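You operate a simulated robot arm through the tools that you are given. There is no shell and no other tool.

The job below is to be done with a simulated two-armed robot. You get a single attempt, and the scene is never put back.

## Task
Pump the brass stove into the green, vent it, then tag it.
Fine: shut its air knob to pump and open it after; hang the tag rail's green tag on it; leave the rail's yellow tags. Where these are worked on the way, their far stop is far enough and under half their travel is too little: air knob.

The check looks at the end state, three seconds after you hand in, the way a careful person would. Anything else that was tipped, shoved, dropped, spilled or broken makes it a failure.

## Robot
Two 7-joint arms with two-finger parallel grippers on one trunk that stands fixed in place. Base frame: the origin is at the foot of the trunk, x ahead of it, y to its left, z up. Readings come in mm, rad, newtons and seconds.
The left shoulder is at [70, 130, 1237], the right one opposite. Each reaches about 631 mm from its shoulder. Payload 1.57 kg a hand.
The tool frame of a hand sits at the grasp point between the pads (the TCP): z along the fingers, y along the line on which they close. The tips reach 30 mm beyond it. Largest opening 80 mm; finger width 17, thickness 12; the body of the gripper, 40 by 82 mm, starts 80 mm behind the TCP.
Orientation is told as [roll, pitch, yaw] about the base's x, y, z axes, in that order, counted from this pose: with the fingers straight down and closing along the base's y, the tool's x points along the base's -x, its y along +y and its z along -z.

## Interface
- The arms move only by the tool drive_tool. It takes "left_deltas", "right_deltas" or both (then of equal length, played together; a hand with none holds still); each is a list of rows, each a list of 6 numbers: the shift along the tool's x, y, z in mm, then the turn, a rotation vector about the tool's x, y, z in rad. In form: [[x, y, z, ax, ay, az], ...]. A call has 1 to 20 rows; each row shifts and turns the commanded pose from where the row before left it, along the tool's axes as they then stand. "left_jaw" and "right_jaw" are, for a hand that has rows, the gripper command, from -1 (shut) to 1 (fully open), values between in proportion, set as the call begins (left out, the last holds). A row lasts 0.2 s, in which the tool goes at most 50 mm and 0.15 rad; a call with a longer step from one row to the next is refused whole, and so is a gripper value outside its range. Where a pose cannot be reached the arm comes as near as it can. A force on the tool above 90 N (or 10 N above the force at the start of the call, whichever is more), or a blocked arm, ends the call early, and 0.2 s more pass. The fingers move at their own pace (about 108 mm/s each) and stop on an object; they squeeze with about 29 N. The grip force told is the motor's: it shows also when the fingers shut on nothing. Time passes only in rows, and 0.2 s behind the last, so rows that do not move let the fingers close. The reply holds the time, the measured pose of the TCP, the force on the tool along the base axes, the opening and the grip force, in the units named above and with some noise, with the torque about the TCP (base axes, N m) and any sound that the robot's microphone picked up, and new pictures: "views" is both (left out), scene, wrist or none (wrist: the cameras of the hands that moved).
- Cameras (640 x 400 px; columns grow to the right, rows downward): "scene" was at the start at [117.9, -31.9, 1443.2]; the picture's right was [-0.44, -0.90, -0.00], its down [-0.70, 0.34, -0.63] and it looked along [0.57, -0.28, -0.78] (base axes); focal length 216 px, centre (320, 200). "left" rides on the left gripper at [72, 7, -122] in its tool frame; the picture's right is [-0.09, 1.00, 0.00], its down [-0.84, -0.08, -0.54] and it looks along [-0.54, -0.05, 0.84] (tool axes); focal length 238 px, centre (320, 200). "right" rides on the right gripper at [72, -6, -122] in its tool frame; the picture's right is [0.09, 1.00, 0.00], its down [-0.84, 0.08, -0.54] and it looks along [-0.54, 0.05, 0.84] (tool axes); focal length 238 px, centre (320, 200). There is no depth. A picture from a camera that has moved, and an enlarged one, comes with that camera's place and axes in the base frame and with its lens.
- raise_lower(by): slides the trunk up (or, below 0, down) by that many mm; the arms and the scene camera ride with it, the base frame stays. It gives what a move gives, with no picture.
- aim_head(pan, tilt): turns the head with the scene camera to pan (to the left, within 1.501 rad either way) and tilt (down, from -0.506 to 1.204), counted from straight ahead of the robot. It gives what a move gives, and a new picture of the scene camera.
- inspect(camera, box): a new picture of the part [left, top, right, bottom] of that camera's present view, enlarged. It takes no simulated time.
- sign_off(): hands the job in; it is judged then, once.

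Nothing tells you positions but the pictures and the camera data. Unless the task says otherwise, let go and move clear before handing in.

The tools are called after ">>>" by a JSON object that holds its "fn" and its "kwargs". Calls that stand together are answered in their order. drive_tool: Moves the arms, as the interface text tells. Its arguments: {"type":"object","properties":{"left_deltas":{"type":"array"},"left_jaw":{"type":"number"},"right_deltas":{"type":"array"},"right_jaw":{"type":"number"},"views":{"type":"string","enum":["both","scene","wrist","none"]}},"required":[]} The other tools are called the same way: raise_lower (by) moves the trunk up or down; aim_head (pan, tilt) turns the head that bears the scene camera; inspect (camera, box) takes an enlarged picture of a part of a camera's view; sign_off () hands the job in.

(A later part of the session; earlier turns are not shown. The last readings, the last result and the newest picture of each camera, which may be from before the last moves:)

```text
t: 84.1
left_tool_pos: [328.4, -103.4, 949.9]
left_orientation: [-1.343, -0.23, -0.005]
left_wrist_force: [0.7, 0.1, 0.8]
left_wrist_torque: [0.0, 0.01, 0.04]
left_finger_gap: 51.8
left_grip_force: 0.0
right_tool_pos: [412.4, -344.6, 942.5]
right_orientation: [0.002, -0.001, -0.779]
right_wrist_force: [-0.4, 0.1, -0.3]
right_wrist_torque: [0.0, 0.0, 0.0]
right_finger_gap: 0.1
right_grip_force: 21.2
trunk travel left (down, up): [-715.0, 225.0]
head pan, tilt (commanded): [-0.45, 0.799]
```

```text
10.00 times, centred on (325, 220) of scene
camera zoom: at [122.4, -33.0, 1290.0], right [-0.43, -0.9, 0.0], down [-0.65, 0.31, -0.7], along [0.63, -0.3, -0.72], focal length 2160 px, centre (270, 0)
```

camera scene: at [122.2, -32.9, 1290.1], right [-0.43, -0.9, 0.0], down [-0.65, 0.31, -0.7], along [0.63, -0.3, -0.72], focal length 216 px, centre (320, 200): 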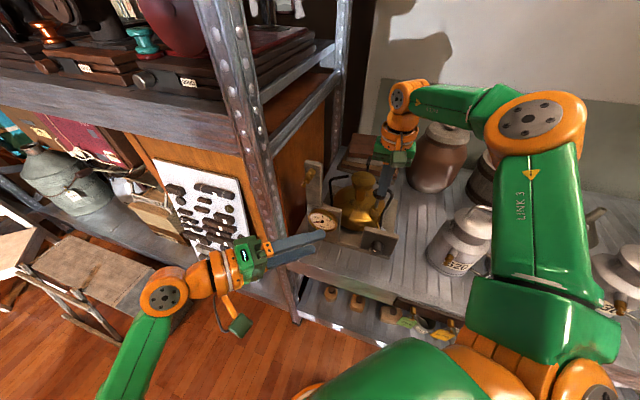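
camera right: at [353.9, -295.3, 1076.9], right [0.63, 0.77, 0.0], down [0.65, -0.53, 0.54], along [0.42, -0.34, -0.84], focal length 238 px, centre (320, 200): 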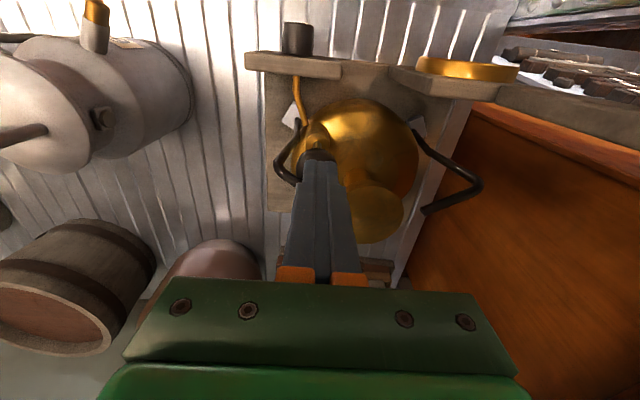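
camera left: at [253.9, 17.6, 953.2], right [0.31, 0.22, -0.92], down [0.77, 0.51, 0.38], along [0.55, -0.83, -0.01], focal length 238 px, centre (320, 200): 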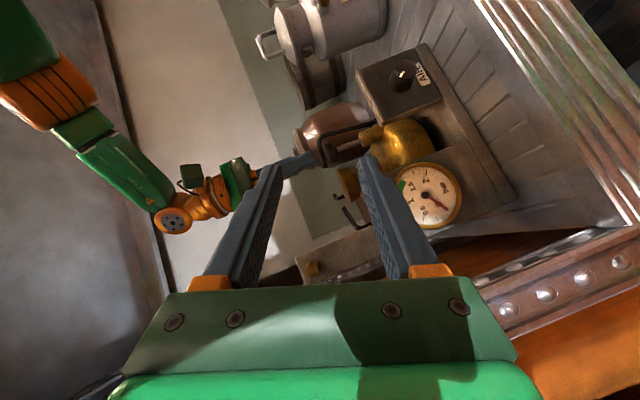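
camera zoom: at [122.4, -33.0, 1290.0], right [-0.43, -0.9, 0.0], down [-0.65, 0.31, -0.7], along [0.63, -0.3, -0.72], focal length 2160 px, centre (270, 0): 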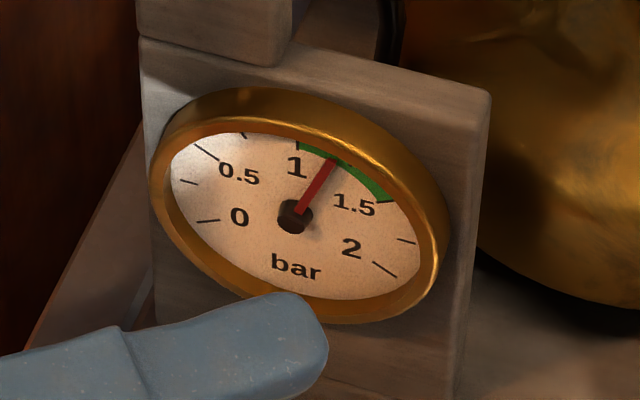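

The needle stands at about 1.2 bar, well inside the green. Next comes venting: I'll lift the right hand clear, lower the trunk again, and bring the left hand back to the knob.

>>> {"fn": "drive_tool", "kwargs": {"right_deltas": [[0, 0, -14, 0, 0, 0], [0, 0, -14, 0, 0, 0], [11, 0, -18, 0, 0, 0], [11, 0, -18, 0, 0, 0], [11, 0, -18, 0, 0, 0], [11, 0, -18, 0, 0, 0], [11, 0, -18, 0, 0, 0], [11, 0, -18, 0, 0, 0], [11, 0, -18, 0, 0, 0], [0, 0, -18, 0, 0, 0], [0, 0, 0, 0, 0, 0]], "views": "none"}}

>>> {"fn": "raise_lower", "kwargs": {"by": -120}}

>>> {"fn": "inspect", "kwargs": {"camera": "scene", "box": [270, 100, 430, 260]}}

```text
t: 86.5
left_tool_pos: [328.1, -103.8, 948.1]
left_orientation: [-1.344, -0.229, -0.006]
left_wrist_force: [0.0, -0.6, 0.0]
left_wrist_torque: [0.0, -0.02, -0.01]
left_finger_gap: 52.0
left_grip_force: 0.1
right_tool_pos: [356.9, -291.0, 1114.0]
right_orientation: [0.004, -0.002, -0.781]
right_wrist_force: [-0.1, -0.9, 0.0]
right_wrist_torque: [0.0, 0.03, 0.01]
right_finger_gap: 0.0
right_grip_force: 21.5
trunk travel left (down, up): [-715.0, 225.0]
head pan, tilt (commanded): [-0.45, 0.799]
```

```text
t: 88.0
left_tool_pos: [327.7, -104.4, 828.3]
left_orientation: [-1.346, -0.229, -0.006]
left_wrist_force: [-0.1, 0.3, -0.6]
left_wrist_torque: [0.04, -0.03, 0.04]
left_finger_gap: 52.1
left_grip_force: 0.1
right_tool_pos: [357.2, -291.3, 994.5]
right_orientation: [0.002, -0.002, -0.78]
right_wrist_force: [-0.4, -0.2, -0.6]
right_wrist_torque: [0.02, 0.0, 0.03]
right_finger_gap: 0.4
right_grip_force: 21.7
trunk travel left (down, up): [-595.0, 345.0]
head pan, tilt (commanded): [-0.45, 0.799]
```

```text
2.50 times, centred on (350, 180) of scene
camera zoom: at [122.2, -33.0, 1170.1], right [-0.44, -0.9, 0.0], down [-0.65, 0.31, -0.7], along [0.63, -0.3, -0.72], focal length 540 px, centre (245, 250)
```

zoom: 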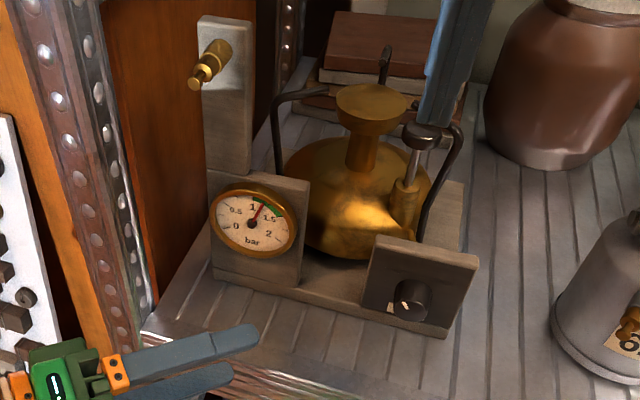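

The gauge is still in the green and the stove is in place. I'll bring the left hand to the knob from the left.

>>> {"fn": "drive_tool", "kwargs": {"left_deltas": [[0, 0, 0, 0.0962, 0, -0.1008], [-0.2, 5.3, 43, 0, 0, 0], [-0.2, 5.3, 43, 0, 0, 0], [-0.2, 5.3, 43, 0, 0, 0], [0, 0, 0, 0, 0, 0]], "left_jaw": 0.1}}

>>> {"fn": "inspect", "kwargs": {"camera": "left", "box": [240, 80, 400, 240]}}

```text
t: 89.2
left_tool_pos: [333.0, -229.4, 796.8]
left_orientation: [-1.444, -0.13, 0.012]
left_wrist_force: [-0.1, -0.5, -1.4]
left_wrist_torque: [0.02, -0.01, -0.03]
left_finger_gap: 43.8
left_grip_force: 0.1
right_tool_pos: [356.4, -290.2, 994.0]
right_orientation: [0.003, -0.003, -0.777]
right_wrist_force: [-0.7, 0.1, -0.9]
right_wrist_torque: [-0.01, -0.01, 0.02]
right_finger_gap: 0.1
right_grip_force: 21.2
trunk travel left (down, up): [-595.0, 345.0]
head pan, tilt (commanded): [-0.45, 0.799]
camera scene: at [122.3, -32.5, 1170.1], right [-0.43, -0.9, 0.0], down [-0.65, 0.31, -0.7], along [0.63, -0.3, -0.72], focal length 216 px, centre (320, 200)
camera left: at [259.8, -107.5, 798.0], right [0.22, 0.13, -0.97], down [0.8, 0.54, 0.25], along [0.55, -0.83, 0.01], focal length 238 px, centre (320, 200)
```

scene: 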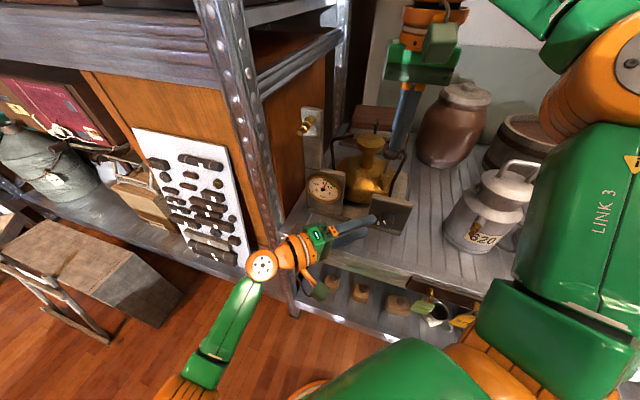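
left: 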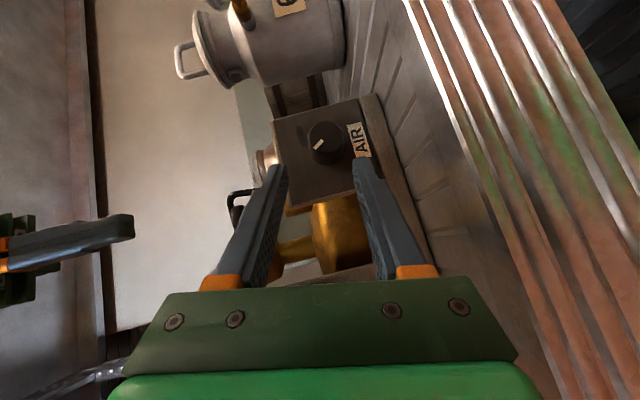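

```text
2.50 times, centred on (320, 160) of left
camera zoom: at [259.8, -107.5, 798.0], right [0.22, 0.13, -0.97], down [0.8, 0.54, 0.25], along [0.55, -0.83, 0.01], focal length 596 px, centre (320, 300)
```

zoom: 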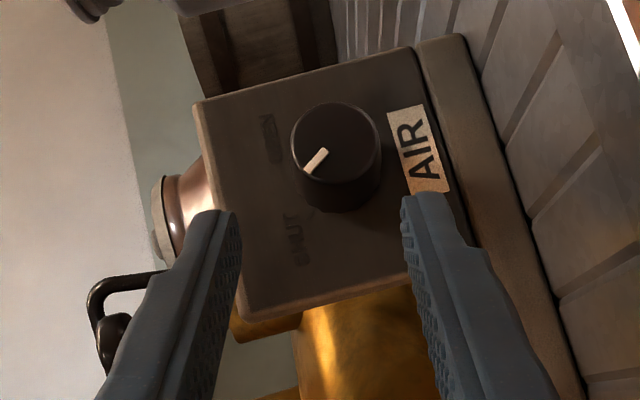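

>>> {"fn": "drive_tool", "kwargs": {"left_deltas": [[0, 4, 0, 0, 0, 0], [0, 0, 14, 0, 0, 0], [0, 0, 14, 0, 0, 0], [0, 0, 14, 0, 0, 0], [0, 0, 14, 0, 0, 0], [0, 0, 0, 0, 0, 0]], "views": "wrist"}}

```text
t: 90.8
left_tool_pos: [363.0, -255.0, 757.7]
left_orientation: [-1.375, -0.143, 0.061]
left_wrist_force: [-0.2, 0.5, 5.2]
left_wrist_torque: [-0.07, -0.03, -0.01]
left_finger_gap: 40.6
left_grip_force: 0.1
right_tool_pos: [355.6, -291.1, 995.5]
right_orientation: [0.003, -0.004, -0.78]
right_wrist_force: [-0.3, 0.9, 0.6]
right_wrist_torque: [0.0, 0.02, -0.02]
right_finger_gap: 0.0
right_grip_force: 21.3
trunk travel left (down, up): [-595.0, 345.0]
head pan, tilt (commanded): [-0.45, 0.799]
stopped in row 6 (left hand): the arm was blocked; the commanded pose is now the measured one
camera left: at [281.8, -138.8, 765.0], right [0.22, 0.21, -0.95], down [0.77, 0.56, 0.3], along [0.6, -0.8, -0.04], focal length 238 px, centre (320, 200)
```

left: 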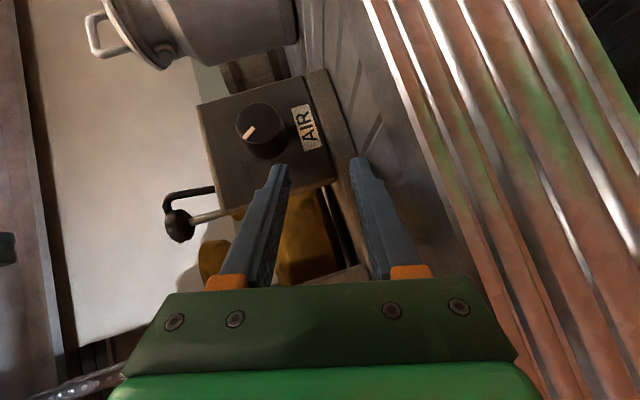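

The arm was blocked and drifted low, with a finger lightly touching the shelf. I'll lift up, back off, and look again.

>>> {"fn": "drive_tool", "kwargs": {"left_deltas": [[0, -12, 0, 0, 0, 0], [0, -14, -5, 0, 0, 0], [8, -8, -15, 0, 0, 0], [10, 0, -20, 0, 0, 0], [10, 0, -20, 0, 0, 0], [0, 0, 0, 0, 0, 0]]}}

```text
t: 92.2
left_tool_pos: [324.6, -209.0, 800.0]
left_orientation: [-1.378, -0.135, 0.056]
left_wrist_force: [0.4, -0.2, 0.1]
left_wrist_torque: [-0.02, -0.01, -0.02]
left_finger_gap: 44.2
left_grip_force: 0.1
right_tool_pos: [356.7, -291.2, 995.2]
right_orientation: [0.004, -0.002, -0.778]
right_wrist_force: [-0.1, -0.4, -0.9]
right_wrist_torque: [0.01, 0.03, 0.01]
right_finger_gap: 0.0
right_grip_force: 20.9
trunk travel left (down, up): [-595.0, 345.0]
head pan, tilt (commanded): [-0.45, 0.799]
camera scene: at [122.5, -33.4, 1170.0], right [-0.44, -0.9, 0.0], down [-0.65, 0.31, -0.7], along [0.63, -0.3, -0.72], focal length 216 px, centre (320, 200)
camera left: at [242.7, -91.8, 807.3], right [0.21, 0.2, -0.96], down [0.78, 0.56, 0.29], along [0.6, -0.8, -0.04], focal length 238 px, centre (320, 200)
```

scene: 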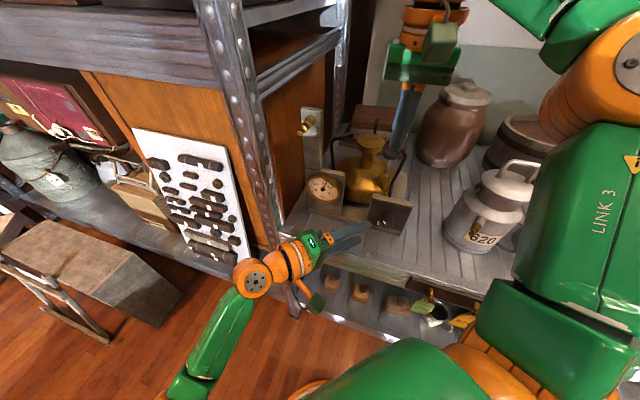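
left: 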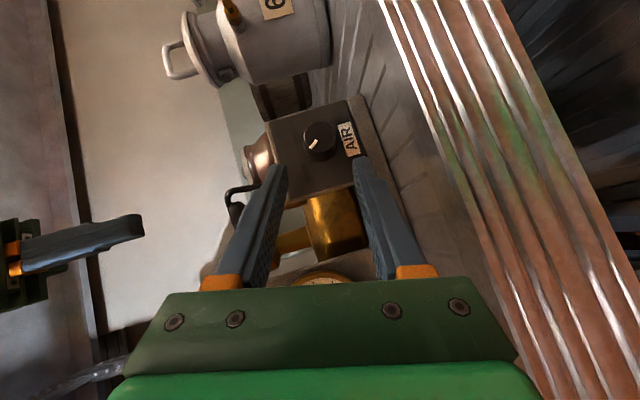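

>>> {"fn": "drive_tool", "kwargs": {"left_deltas": [[0, 0, 0, -0.0666, -0.0054, 0.0747], [0, 0, 0, -0.0666, -0.0054, 0.0747], [0, 0, 0, -0.0666, -0.0054, 0.0747], [-3.5, -7.7, 13, 0, 0, 0], [-3.5, -7.7, 13, 0, 0, 0], [0, 0, 0, 0, 0, 0]], "left_jaw": 0.1}}

```text
t: 93.6
left_tool_pos: [330.3, -239.6, 805.2]
left_orientation: [-1.166, -0.354, 0.004]
left_wrist_force: [0.6, 0.1, -0.6]
left_wrist_torque: [0.0, 0.0, 0.01]
left_finger_gap: 43.9
left_grip_force: 0.1
right_tool_pos: [355.7, -291.1, 994.5]
right_orientation: [0.003, -0.003, -0.78]
right_wrist_force: [0.6, 0.2, -0.8]
right_wrist_torque: [-0.02, 0.04, -0.02]
right_finger_gap: 0.2
right_grip_force: 21.1
trunk travel left (down, up): [-595.0, 345.0]
head pan, tilt (commanded): [-0.45, 0.799]
camera scene: at [122.3, -32.9, 1170.1], right [-0.43, -0.9, 0.0], down [-0.65, 0.31, -0.7], along [0.63, -0.3, -0.72], focal length 216 px, centre (320, 200)
camera left: at [246.4, -123.7, 819.7], right [0.4, 0.39, -0.83], down [0.68, 0.47, 0.56], along [0.61, -0.79, -0.08], focal length 238 px, centre (320, 200)
```

scene: 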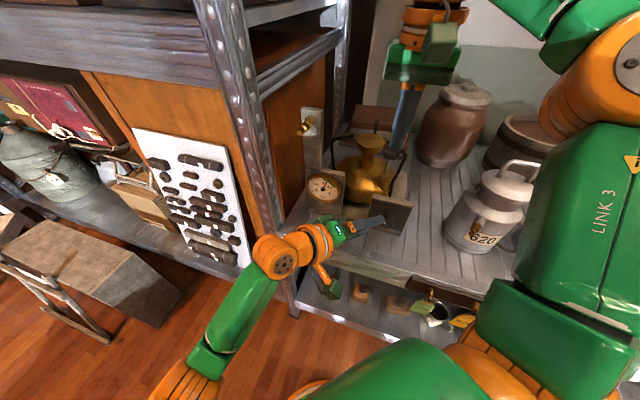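
left: 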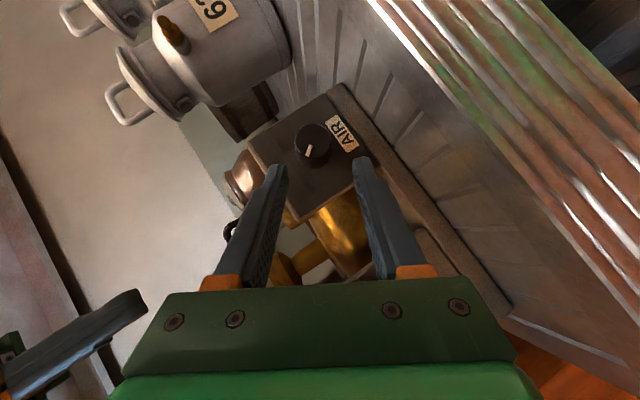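

>>> {"fn": "drive_tool", "kwargs": {"left_deltas": [[0.6, -4.7, 0, 0, 0, 0], [0.3, 0, 12, 0, 0, 0], [0.3, 0, 12, 0, 0, 0], [0, 0, 0, 0, 0, 0]], "views": "wrist"}}

```text
t: 94.6
left_tool_pos: [331.6, -259.8, 795.3]
left_orientation: [-1.158, -0.358, 0.008]
left_wrist_force: [-0.2, -0.1, 0.6]
left_wrist_torque: [-0.01, 0.0, 0.02]
left_finger_gap: 43.8
left_grip_force: 0.1
right_tool_pos: [356.0, -291.0, 994.2]
right_orientation: [0.002, -0.003, -0.778]
right_wrist_force: [0.4, -0.8, 0.2]
right_wrist_torque: [-0.02, -0.01, 0.0]
right_finger_gap: 0.1
right_grip_force: 21.5
trunk travel left (down, up): [-595.0, 345.0]
head pan, tilt (commanded): [-0.45, 0.799]
camera left: at [249.2, -144.0, 812.6], right [0.4, 0.4, -0.82], down [0.68, 0.47, 0.56], along [0.61, -0.78, -0.09], focal length 238 px, centre (320, 200)
```

left: 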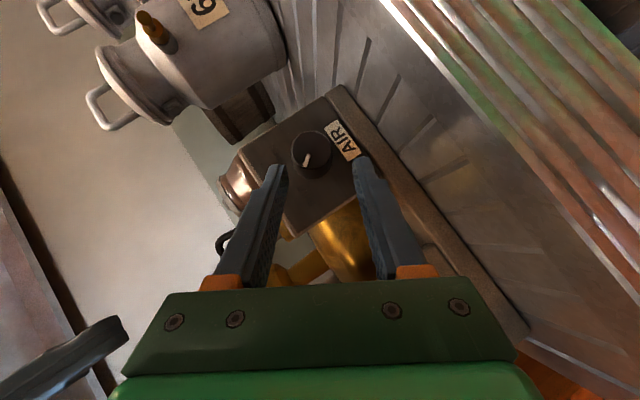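

The arm can't shift as asked in this pose. Earlier the knob worked when I approached at about 34° and then swung around it, so I'll back off and repeat that approach.

>>> {"fn": "drive_tool", "kwargs": {"left_deltas": [[0, 0, -25, 0, 0, 0], [0, 0, 0, -0.0733, -0.006, 0.0835], [0, 0, 0, -0.0733, -0.006, 0.0835], [0, 0, 0, -0.0733, -0.006, 0.0835], [0, 0, 0, -0.0733, -0.006, 0.0835], [-4.4, -11.7, -7.4, 0, 0, 0], [-4.4, -11.7, -7.4, 0, 0, 0], [0, 0, 0, 0, 0, 0]], "left_jaw": 0.1}}

```text
t: 96.4
left_tool_pos: [322.9, -238.9, 832.8]
left_orientation: [-0.763, -0.643, -0.181]
left_wrist_force: [-0.1, 0.0, 0.5]
left_wrist_torque: [0.01, 0.02, 0.03]
left_finger_gap: 43.9
left_grip_force: 0.0
right_tool_pos: [355.7, -291.1, 995.4]
right_orientation: [0.0, -0.002, -0.778]
right_wrist_force: [-0.3, 0.2, -1.3]
right_wrist_torque: [0.01, 0.01, 0.02]
right_finger_gap: 0.1
right_grip_force: 21.6
trunk travel left (down, up): [-595.0, 345.0]
head pan, tilt (commanded): [-0.45, 0.799]
camera scene: at [122.4, -33.1, 1170.1], right [-0.44, -0.9, 0.0], down [-0.65, 0.31, -0.7], along [0.63, -0.3, -0.72], focal length 216 px, centre (320, 200)
camera left: at [232.2, -131.2, 856.5], right [0.61, 0.62, -0.5], down [0.45, 0.24, 0.86], along [0.65, -0.75, -0.13], focal length 238 px, centre (320, 200)
```

scene: 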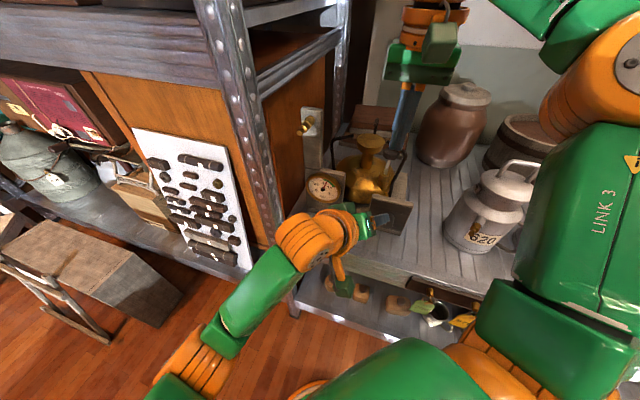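
left: 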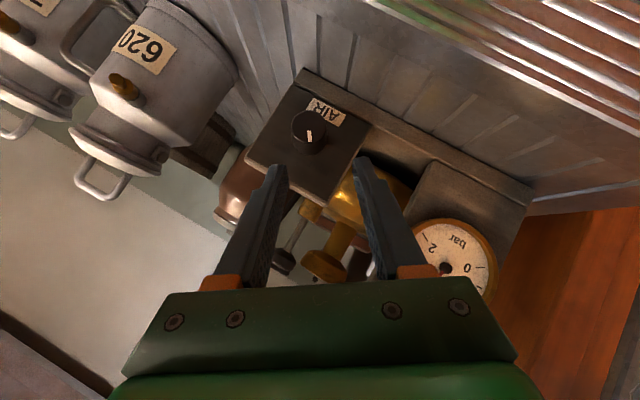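

>>> {"fn": "drive_tool", "kwargs": {"left_deltas": [[4.3, -3.8, 0, 0, 0, 0], [4.3, -3.7, 0, 0, 0, 0], [0, 0, 12, 0, 0, 0], [0, 0, 12, 0, 0, 0], [0, 0, 0, 0, 0, 0]], "views": "wrist"}}

```text
t: 97.6
left_tool_pos: [310.5, -265.6, 822.7]
left_orientation: [-0.778, -0.643, -0.186]
left_wrist_force: [0.3, -0.2, -0.2]
left_wrist_torque: [-0.01, -0.04, -0.02]
left_finger_gap: 43.8
left_grip_force: 0.2
right_tool_pos: [356.2, -290.8, 993.9]
right_orientation: [0.001, -0.002, -0.779]
right_wrist_force: [-0.2, 0.0, -0.1]
right_wrist_torque: [0.03, 0.0, 0.0]
right_finger_gap: 0.0
right_grip_force: 21.4
trunk travel left (down, up): [-595.0, 345.0]
head pan, tilt (commanded): [-0.45, 0.799]
camera left: at [222.3, -156.6, 844.2], right [0.62, 0.61, -0.5], down [0.46, 0.24, 0.85], along [0.64, -0.76, -0.13], focal length 238 px, centre (320, 200)
```

left: 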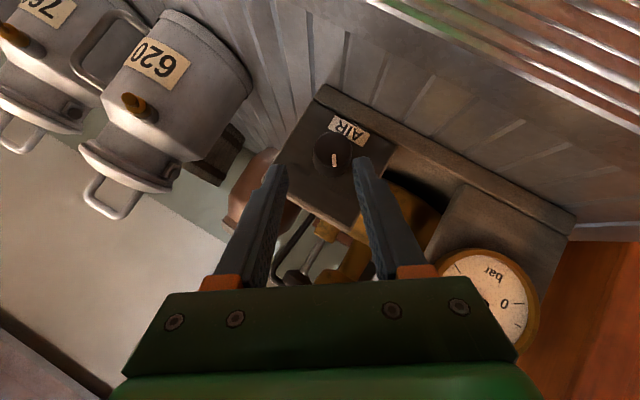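

>>> {"fn": "drive_tool", "kwargs": {"left_deltas": [[-2, 5.5, 0, 0, 0, 0], [-2, 5.5, 0, 0, 0, 0], [0, 0, 10, 0, 0, 0], [0, 0, 10, 0, 0, 0], [0, 0, 0, 0, 0, 0]], "views": "both"}}

```text
t: 98.8
left_tool_pos: [327.9, -275.0, 806.2]
left_orientation: [-0.778, -0.644, -0.187]
left_wrist_force: [-0.6, 0.5, -0.3]
left_wrist_torque: [-0.02, 0.01, -0.01]
left_finger_gap: 43.9
left_grip_force: 0.1
right_tool_pos: [356.6, -290.6, 994.6]
right_orientation: [0.001, -0.002, -0.78]
right_wrist_force: [0.2, -0.1, 0.1]
right_wrist_torque: [-0.01, 0.02, 0.0]
right_finger_gap: 0.0
right_grip_force: 21.4
trunk travel left (down, up): [-595.0, 345.0]
head pan, tilt (commanded): [-0.45, 0.799]
camera scene: at [122.3, -33.0, 1170.1], right [-0.43, -0.9, 0.0], down [-0.65, 0.31, -0.7], along [0.63, -0.3, -0.72], focal length 216 px, centre (320, 200)
camera left: at [238.2, -165.5, 829.4], right [0.62, 0.61, -0.5], down [0.46, 0.24, 0.85], along [0.64, -0.76, -0.13], focal length 238 px, centre (320, 200)
```

scene: 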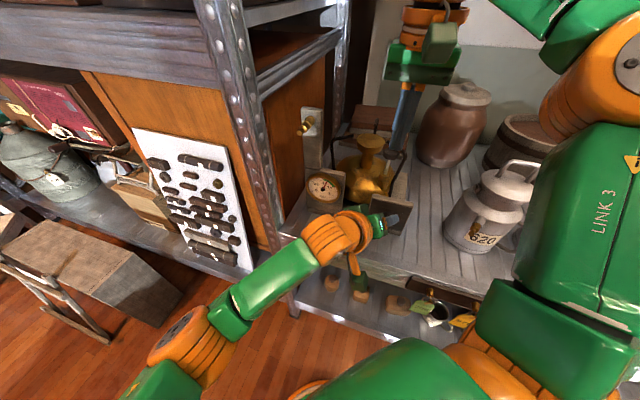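
left: 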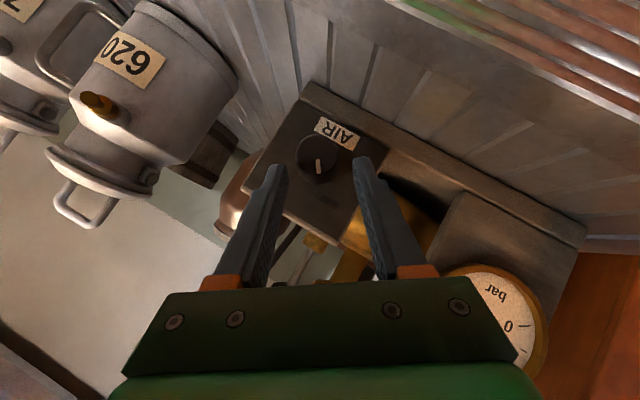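

>>> {"fn": "drive_tool", "kwargs": {"left_deltas": [[1, -1.5, 6, 0, 0, 0], [0, 0, 6, 0, 0, 0], [0, 0, 5, 0, 0, 0], [0, 0, 0, 0, 0, 0]], "views": "wrist"}}

```text
t: 99.8
left_tool_pos: [331.0, -288.5, 794.9]
left_orientation: [-0.778, -0.641, -0.187]
left_wrist_force: [-0.2, 0.3, 0.5]
left_wrist_torque: [0.0, 0.01, -0.02]
left_finger_gap: 43.9
left_grip_force: 0.2
right_tool_pos: [357.2, -291.2, 994.7]
right_orientation: [0.003, -0.001, -0.779]
right_wrist_force: [-0.6, -0.2, -0.5]
right_wrist_torque: [0.03, 0.0, -0.02]
right_finger_gap: 0.0
right_grip_force: 21.5
trunk travel left (down, up): [-595.0, 345.0]
head pan, tilt (commanded): [-0.45, 0.799]
camera left: at [241.9, -179.1, 819.4], right [0.62, 0.61, -0.5], down [0.46, 0.24, 0.85], along [0.64, -0.76, -0.13], focal length 238 px, centre (320, 200)
```

left: 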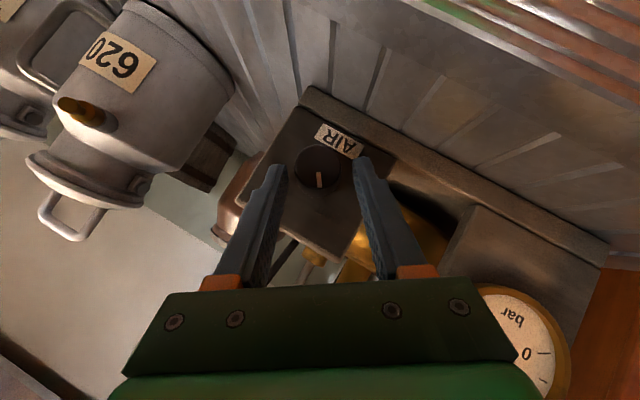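

Fully on the knob at the 34° pose. With the jaw open I'll swing around the knob toward the left, so I can grip and turn it clockwise.

>>> {"fn": "drive_tool", "kwargs": {"left_deltas": [[0, 0.2, 0, 0.0732, 0.006, -0.0823], [0.06, 1.63, 0.06, 0.0732, 0.006, -0.0823], [0.06, 1.63, 0.06, 0.0732, 0.006, -0.0823], [0.06, 1.63, 0.06, 0.0732, 0.006, -0.0823], [0.06, 1.63, 0.06, 0.0732, 0.006, -0.0823], [0.06, 1.63, 0.06, 0.0732, 0.006, -0.0823], [0, 0, 0, 0, 0, 0]]}}

```text
t: 101.4
left_tool_pos: [334.3, -285.1, 789.0]
left_orientation: [-1.324, -0.198, 0.044]
left_wrist_force: [0.3, 0.4, -0.5]
left_wrist_torque: [0.01, 0.0, 0.0]
left_finger_gap: 44.2
left_grip_force: 0.1
right_tool_pos: [357.0, -289.7, 996.1]
right_orientation: [0.004, -0.002, -0.779]
right_wrist_force: [-0.8, -0.4, -0.8]
right_wrist_torque: [0.0, -0.03, 0.02]
right_finger_gap: 0.0
right_grip_force: 21.1
trunk travel left (down, up): [-595.0, 345.0]
head pan, tilt (commanded): [-0.45, 0.799]
camera scene: at [122.3, -33.2, 1170.1], right [-0.44, -0.9, 0.0], down [-0.65, 0.31, -0.7], along [0.63, -0.3, -0.72], focal length 216 px, centre (320, 200)
camera left: at [252.6, -167.7, 798.9], right [0.27, 0.26, -0.93], down [0.76, 0.54, 0.37], along [0.6, -0.8, -0.05], focal length 238 px, centre (320, 200)
```

scene: 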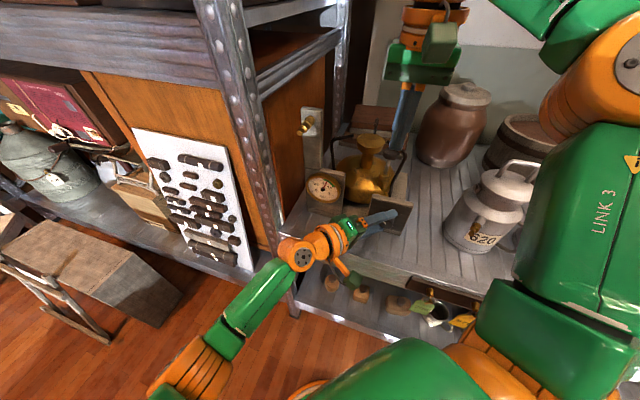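
left: 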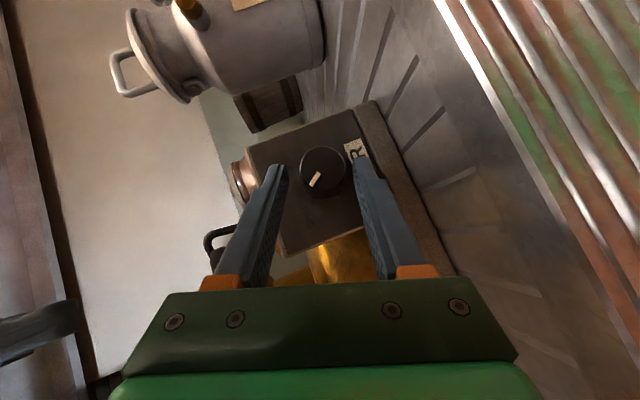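

>>> {"fn": "drive_tool", "kwargs": {"left_deltas": [[0, 0, 0, 0, 0, 0], [0, 0, 0, 0, 0, 0], [0, 0, 0, 0, 0, 0], [0.06, -1.6, 0.06, -0.0732, -0.006, 0.0823], [0.06, -1.6, 0.06, -0.0732, -0.006, 0.0823], [0.06, -1.6, 0.06, -0.0732, -0.006, 0.0823], [0.06, -1.6, 0.06, -0.0732, -0.006, 0.0823], [0.06, -1.6, 0.06, -0.0732, -0.006, 0.0823], [0.06, -1.6, 0.06, -0.0732, -0.006, 0.0823], [0, 0, 0, 0, 0, 0]], "left_jaw": -1}}

```text
t: 103.6
left_tool_pos: [327.5, -288.2, 797.8]
left_orientation: [-0.774, -0.646, -0.192]
left_wrist_force: [1.7, 9.0, -3.3]
left_wrist_torque: [0.24, 0.06, -1.45]
left_finger_gap: 31.3
left_grip_force: 39.9
right_tool_pos: [357.8, -291.2, 992.8]
right_orientation: [0.003, -0.001, -0.779]
right_wrist_force: [0.4, 0.3, -0.2]
right_wrist_torque: [0.0, 0.02, 0.0]
right_finger_gap: 0.0
right_grip_force: 21.4
trunk travel left (down, up): [-595.0, 345.0]
head pan, tilt (commanded): [-0.45, 0.799]
camera scene: at [123.5, -32.6, 1169.9], right [-0.44, -0.9, 0.0], down [-0.65, 0.31, -0.7], along [0.63, -0.3, -0.72], focal length 216 px, centre (320, 200)
camera left: at [241.0, -179.5, 820.0], right [0.62, 0.61, -0.5], down [0.46, 0.24, 0.86], along [0.64, -0.76, -0.13], focal length 238 px, centre (320, 200)
```

scene: 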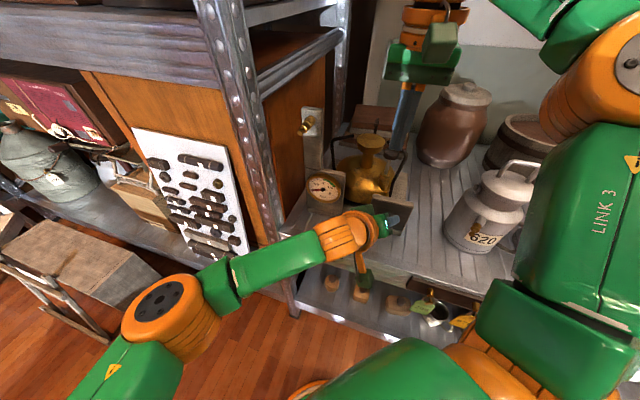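
left: 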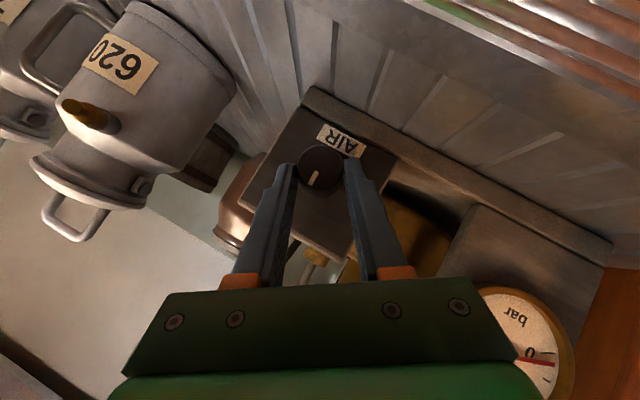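

The knob turned with the hand and the needle has dropped, so it is venting. I'll ratchet back with the jaw open and take the next bite.

>>> {"fn": "drive_tool", "kwargs": {"left_deltas": [[0, 0, 0, 0, 0, 0], [0, 0, 0, 0, 0, 0], [0.06, 1.6, 0.06, 0.0732, 0.006, -0.0823], [0.06, 1.6, 0.06, 0.0732, 0.006, -0.0823], [0.06, 1.6, 0.06, 0.0732, 0.006, -0.0823], [0.06, 1.6, 0.06, 0.0732, 0.006, -0.0823], [0.06, 1.6, 0.06, 0.0732, 0.006, -0.0823], [0.06, 1.6, 0.06, 0.0732, 0.006, -0.0823], [0, 0, 0, 0, 0, 0]], "left_jaw": 0.1}}

>>> {"fn": "inspect", "kwargs": {"camera": "left", "box": [240, 80, 400, 240]}}

>>> {"fn": "inspect", "kwargs": {"camera": "scene", "box": [290, 160, 370, 220]}}

```text
t: 105.6
left_tool_pos: [333.9, -285.9, 789.5]
left_orientation: [-1.324, -0.197, 0.045]
left_wrist_force: [-0.1, -0.2, 0.3]
left_wrist_torque: [-0.01, -0.03, -0.02]
left_finger_gap: 44.1
left_grip_force: 0.1
right_tool_pos: [355.5, -291.8, 994.1]
right_orientation: [0.005, -0.002, -0.777]
right_wrist_force: [-1.2, -1.0, -0.2]
right_wrist_torque: [-0.01, 0.01, -0.01]
right_finger_gap: 0.1
right_grip_force: 21.3
trunk travel left (down, up): [-595.0, 345.0]
head pan, tilt (commanded): [-0.45, 0.799]
camera scene: at [122.3, -33.1, 1170.1], right [-0.43, -0.9, 0.0], down [-0.65, 0.31, -0.7], along [0.63, -0.3, -0.72], focal length 216 px, centre (320, 200)
camera left: at [252.5, -168.8, 798.2], right [0.27, 0.26, -0.93], down [0.76, 0.54, 0.37], along [0.6, -0.8, -0.05], focal length 238 px, centre (320, 200)
```

scene: 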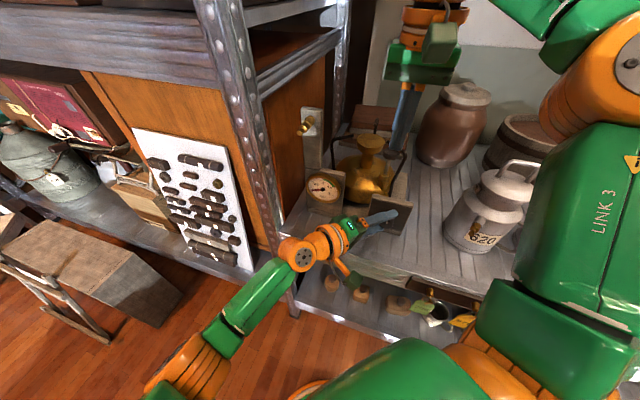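
left: 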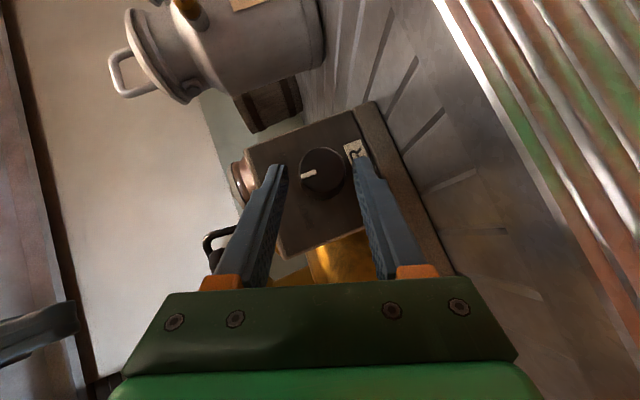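

```text
2.50 times, centred on (320, 160) of left
camera zoom: at [252.5, -168.8, 798.2], right [0.27, 0.26, -0.93], down [0.76, 0.54, 0.37], along [0.6, -0.8, -0.05], focal length 596 px, centre (320, 300)
```

zoom: 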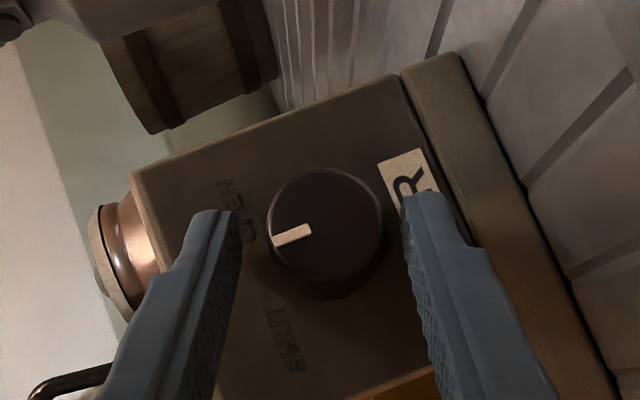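

```text
6.67 times, centred on (330, 190) of scene
camera zoom: at [122.3, -33.1, 1170.1], right [-0.43, -0.9, 0.0], down [-0.65, 0.31, -0.7], along [0.63, -0.3, -0.72], focal length 1440 px, centre (253, 267)
```

zoom: 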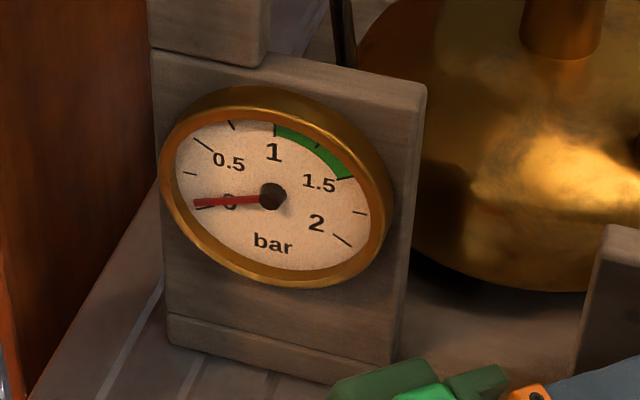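

The gauge has fallen to 0, so the stove is vented. I'll keep turning the knob to the OPEN stop.

>>> {"fn": "drive_tool", "kwargs": {"left_deltas": [[0, 0, 0, 0, 0, 0], [0, 0, 0, 0, 0, 0], [0, 0, 0, 0, 0, 0], [0.06, -1.6, 0.06, -0.0732, -0.006, 0.0823], [0.06, -1.6, 0.06, -0.0732, -0.006, 0.0823], [0.06, -1.6, 0.06, -0.0732, -0.006, 0.0823], [0.06, -1.6, 0.06, -0.0732, -0.006, 0.0823], [0.06, -1.6, 0.06, -0.0732, -0.006, 0.0823], [0.06, -1.6, 0.06, -0.0732, -0.006, 0.0823], [0, 0, 0, 0, 0, 0]], "left_jaw": -1, "views": "wrist"}}

>>> {"fn": "drive_tool", "kwargs": {"left_deltas": [[0, 0, 0, 0, 0, 0], [0, 0, 0, 0, 0, 0], [0.06, 1.6, 0.06, 0.0732, 0.006, -0.0823], [0.06, 1.6, 0.06, 0.0732, 0.006, -0.0823], [0.06, 1.6, 0.06, 0.0732, 0.006, -0.0823], [0.06, 1.6, 0.06, 0.0732, 0.006, -0.0823], [0.06, 1.6, 0.06, 0.0732, 0.006, -0.0823], [0.06, 1.6, 0.06, 0.0732, 0.006, -0.0823], [0, 0, 0, 0, 0, 0]], "left_jaw": 0.1, "views": "wrist"}}

>>> {"fn": "inspect", "kwargs": {"camera": "left", "box": [240, 80, 400, 240]}}

```text
t: 107.8
left_tool_pos: [329.6, -289.7, 795.3]
left_orientation: [-0.779, -0.642, -0.188]
left_wrist_force: [-1.7, 0.8, -6.5]
left_wrist_torque: [-0.02, -0.07, -0.97]
left_finger_gap: 31.0
left_grip_force: 40.2
right_tool_pos: [357.5, -290.9, 994.1]
right_orientation: [0.001, 0.001, -0.781]
right_wrist_force: [0.4, 0.6, -0.4]
right_wrist_torque: [0.01, 0.01, -0.03]
right_finger_gap: 0.0
right_grip_force: 21.2
trunk travel left (down, up): [-595.0, 345.0]
head pan, tilt (commanded): [-0.45, 0.799]
camera left: at [240.9, -180.4, 819.0], right [0.62, 0.6, -0.5], down [0.46, 0.24, 0.85], along [0.64, -0.76, -0.13], focal length 238 px, centre (320, 200)
```

left: 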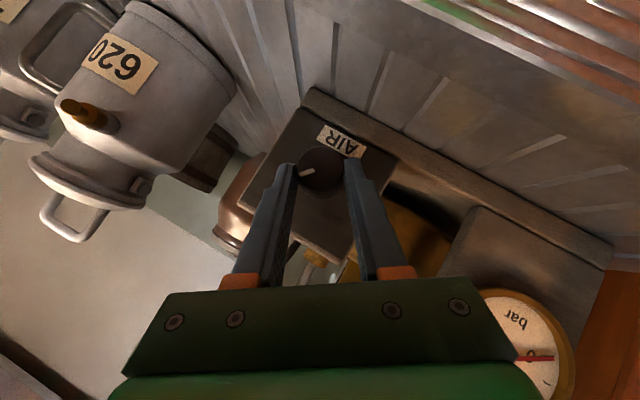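

```text
t: 109.8
left_tool_pos: [332.6, -284.5, 788.6]
left_orientation: [-1.323, -0.196, 0.047]
left_wrist_force: [0.4, -0.6, -0.3]
left_wrist_torque: [-0.01, -0.01, 0.0]
left_finger_gap: 44.0
left_grip_force: 0.0
right_tool_pos: [356.9, -291.1, 994.6]
right_orientation: [0.004, -0.001, -0.78]
right_wrist_force: [-0.9, -0.3, -0.9]
right_wrist_torque: [-0.01, 0.01, 0.01]
right_finger_gap: 0.0
right_grip_force: 21.4
trunk travel left (down, up): [-595.0, 345.0]
head pan, tilt (commanded): [-0.45, 0.799]
camera left: at [252.3, -168.4, 798.1], right [0.27, 0.26, -0.93], down [0.76, 0.54, 0.37], along [0.6, -0.8, -0.05], focal length 238 px, centre (320, 200)
```

left: 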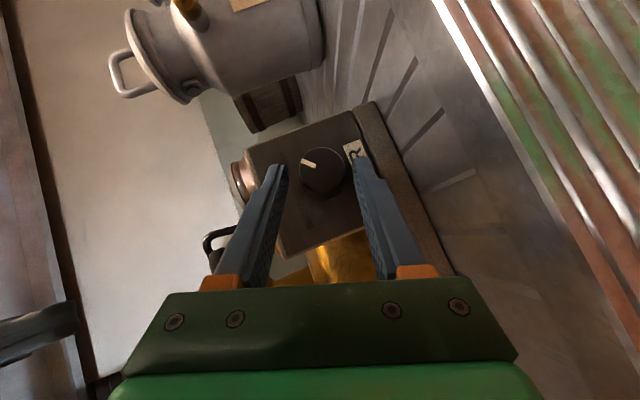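

```text
2.50 times, centred on (320, 160) of left
camera zoom: at [252.3, -168.4, 798.1], right [0.27, 0.26, -0.93], down [0.76, 0.54, 0.37], along [0.6, -0.8, -0.05], focal length 596 px, centre (320, 300)
```

zoom: 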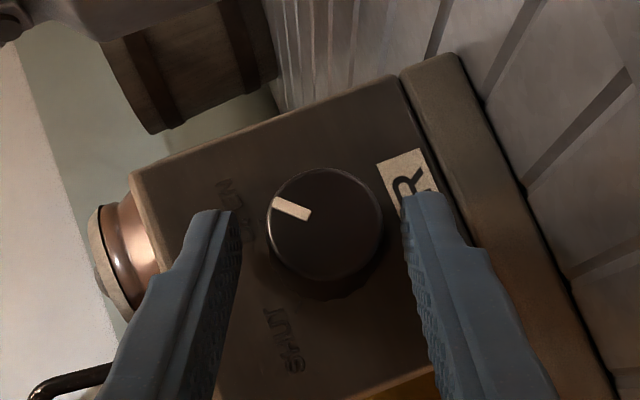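

The mark is back at about 42° on the OPEN side, where it started. I'll give one short extra nudge clockwise to make sure it is on the stop.

>>> {"fn": "drive_tool", "kwargs": {"left_deltas": [[0, 0, 0, 0, 0, 0], [0, 0, 0, 0, 0, 0], [0, 0, 0, 0, 0, 0], [0.06, -1.5, 0.06, -0.0665, -0.005, 0.0748], [0.06, -1.5, 0.06, -0.0665, -0.005, 0.0748], [0, 0, 0, 0, 0, 0]], "left_jaw": -1, "views": "wrist"}}

>>> {"fn": "inspect", "kwargs": {"camera": "left", "box": [240, 80, 400, 240]}}

```text
t: 111.2
left_tool_pos: [333.4, -285.5, 792.1]
left_orientation: [-1.182, -0.346, 0.009]
left_wrist_force: [2.7, 5.3, -1.9]
left_wrist_torque: [-0.8, -0.5, 0.36]
left_finger_gap: 31.1
left_grip_force: 40.2
right_tool_pos: [357.4, -290.1, 993.7]
right_orientation: [0.001, -0.003, -0.779]
right_wrist_force: [-0.5, 1.0, 0.0]
right_wrist_torque: [0.0, 0.0, 0.01]
right_finger_gap: 0.1
right_grip_force: 21.4
trunk travel left (down, up): [-595.0, 345.0]
head pan, tilt (commanded): [-0.45, 0.799]
camera left: at [250.8, -169.8, 805.5], right [0.4, 0.38, -0.84], down [0.69, 0.48, 0.54], along [0.61, -0.79, -0.07], focal length 238 px, centre (320, 200)
```

left: 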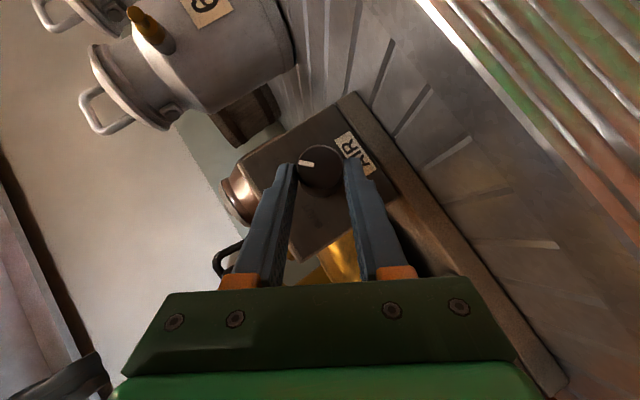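

```text
2.50 times, centred on (320, 160) of left
camera zoom: at [250.8, -169.8, 805.5], right [0.4, 0.38, -0.84], down [0.69, 0.48, 0.54], along [0.61, -0.79, -0.07], focal length 596 px, centre (320, 300)
```

zoom: 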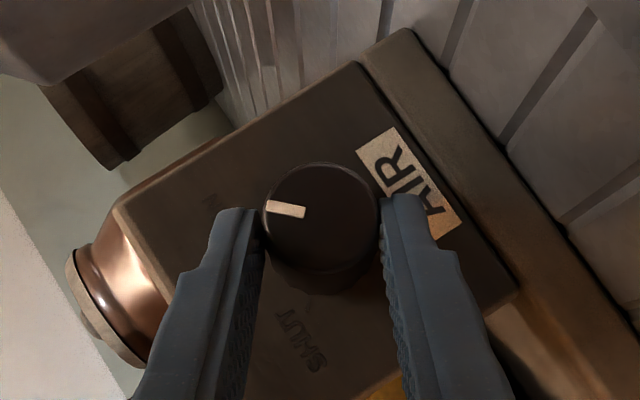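

The mark stayed at OPEN while the hand turned slightly, so the knob is on its open stop. I'll release it and take the left hand away to the front-left.

>>> {"fn": "drive_tool", "kwargs": {"left_deltas": [[0, 0, 0, 0, 0, 0], [0, 0, 0, 0, 0, 0], [0, 0, -15, 0, 0, 0], [0, 0, -20, 0, 0, 0], [0, 0, -30, 0, 0, 0], [0, 0, -35, 0, 0, 0], [0, 0, -40, 0, 0, 0], [0, 0, -40, 0, 0, 0], [0, 0, -40, 0, 0, 0], [0, 0, 0, 0, 0, 0]], "left_jaw": 0.3}}

>>> {"fn": "inspect", "kwargs": {"camera": "scene", "box": [290, 100, 430, 260]}}

>>> {"fn": "inspect", "kwargs": {"camera": "scene", "box": [370, 260, 490, 340]}}

```text
t: 113.4
left_tool_pos: [301.1, -85.4, 869.6]
left_orientation: [-1.177, -0.345, 0.004]
left_wrist_force: [1.2, 0.1, 0.0]
left_wrist_torque: [-0.02, -0.02, -0.01]
left_finger_gap: 52.4
left_grip_force: 0.1
right_tool_pos: [356.7, -291.8, 994.5]
right_orientation: [0.004, -0.001, -0.779]
right_wrist_force: [0.4, -0.6, 0.0]
right_wrist_torque: [0.02, -0.01, -0.01]
right_finger_gap: 0.0
right_grip_force: 21.5
trunk travel left (down, up): [-595.0, 345.0]
head pan, tilt (commanded): [-0.45, 0.799]
camera scene: at [122.4, -33.6, 1170.0], right [-0.44, -0.9, 0.0], down [-0.65, 0.31, -0.7], along [0.63, -0.3, -0.72], focal length 216 px, centre (320, 200)
camera left: at [218.9, 31.1, 884.2], right [0.39, 0.38, -0.84], down [0.69, 0.47, 0.54], along [0.61, -0.79, -0.08], focal length 238 px, centre (320, 200)
```

scene: 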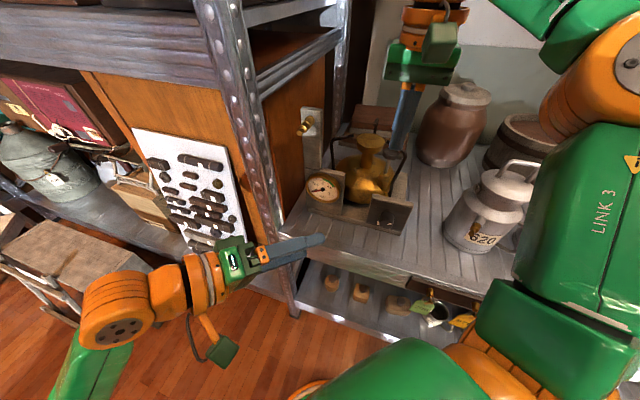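
left: 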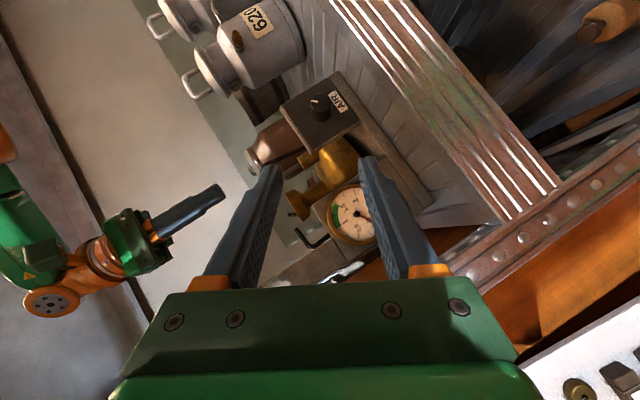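

```text
2.50 times, centred on (360, 180) of scene
camera zoom: at [122.4, -33.6, 1170.0], right [-0.44, -0.9, 0.0], down [-0.65, 0.31, -0.7], along [0.63, -0.3, -0.72], focal length 540 px, centre (220, 250)
```

zoom: 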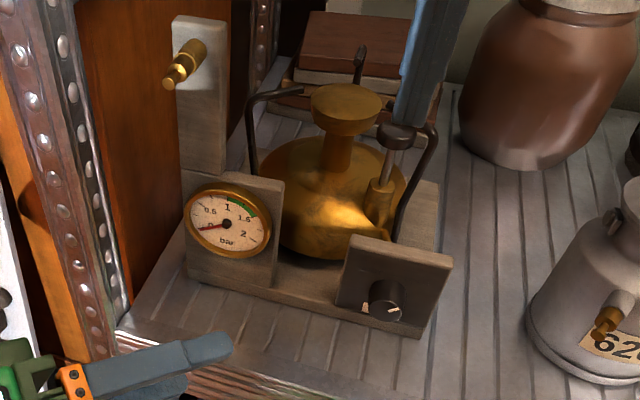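

```text
5.00 times, centred on (430, 300) of scene
camera zoom: at [122.4, -33.6, 1170.0], right [-0.44, -0.9, 0.0], down [-0.65, 0.31, -0.7], along [0.63, -0.3, -0.72], focal length 1080 px, centre (-230, -300)
```

zoom: 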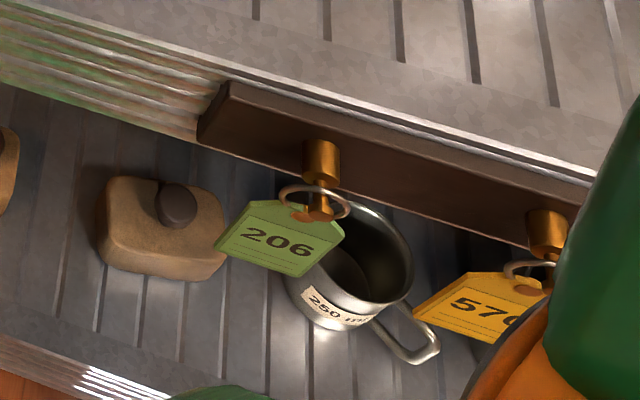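

The knob is at OPEN and the gauge is at 0. Now the tag: its ring hangs at about [174,-326,671], and the 33×48 mm plate below is centred near [172,-324,636], facing outward. I'll raise the trunk so the right arm can reach down in front of the rail.

>>> {"fn": "raise_lower", "kwargs": {"by": 220}}

>>> {"fn": "drive_tool", "kwargs": {"right_deltas": [[28, -15, 10, 0, 0, 0], [28, -15, 10, 0, 0, 0], [28, -15, 10, 0, 0, 0], [28, -15, 10, 0, 0, 0], [10, -20, 35, 0, 0, 0], [10, -20, 35, 0, 0, 0], [6, -20, 38, 0, 0, 0], [0, -20, 38, 0, 0, 0], [0, 0, 0, 0, 0, 0]], "right_jaw": 0.4}}

```text
t: 115.7
left_tool_pos: [301.4, -84.7, 1089.3]
left_orientation: [-1.18, -0.343, 0.007]
left_wrist_force: [0.2, 0.1, 0.1]
left_wrist_torque: [0.01, 0.01, -0.02]
left_finger_gap: 52.2
left_grip_force: 0.0
right_tool_pos: [356.9, -290.5, 1214.0]
right_orientation: [0.0, -0.001, -0.779]
right_wrist_force: [-0.2, -0.1, -0.1]
right_wrist_torque: [0.04, 0.04, -0.01]
right_finger_gap: 0.2
right_grip_force: 21.3
trunk travel left (down, up): [-815.0, 125.0]
head pan, tilt (commanded): [-0.45, 0.799]
```

```text
t: 117.7
left_tool_pos: [302.1, -85.3, 1088.4]
left_orientation: [-1.177, -0.342, 0.007]
left_wrist_force: [0.3, 0.4, -0.7]
left_wrist_torque: [0.0, -0.02, -0.01]
left_finger_gap: 52.1
left_grip_force: 0.0
right_tool_pos: [170.4, -307.5, 1035.6]
right_orientation: [0.002, 0.0, -0.778]
right_wrist_force: [0.1, 0.1, -0.1]
right_wrist_torque: [0.01, -0.01, -0.01]
right_finger_gap: 56.0
right_grip_force: 0.0
right hand out of reach, approached as far as the arm can: row 8
trunk travel left (down, up): [-815.0, 125.0]
head pan, tilt (commanded): [-0.45, 0.799]
camera scene: at [123.6, -33.3, 1389.9], right [-0.44, -0.9, 0.0], down [-0.65, 0.31, -0.7], along [0.63, -0.3, -0.72], focal length 216 px, centre (320, 200)
camera right: at [114.8, -261.0, 1156.9], right [0.63, 0.77, 0.0], down [0.65, -0.53, 0.54], along [0.42, -0.34, -0.84], focal length 238 px, centre (320, 200)
```

scene: 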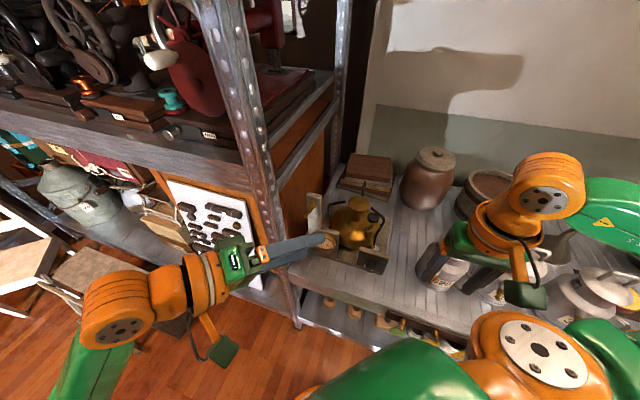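
right: 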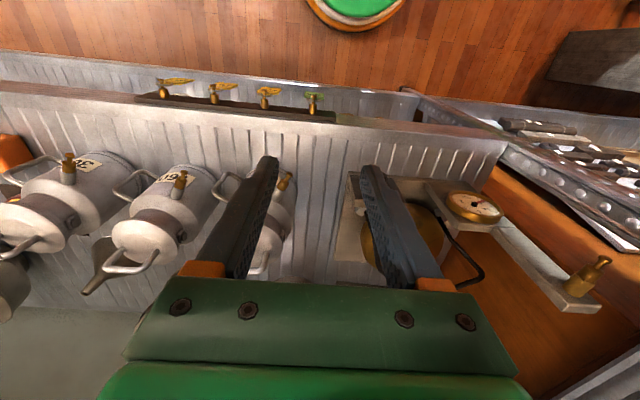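

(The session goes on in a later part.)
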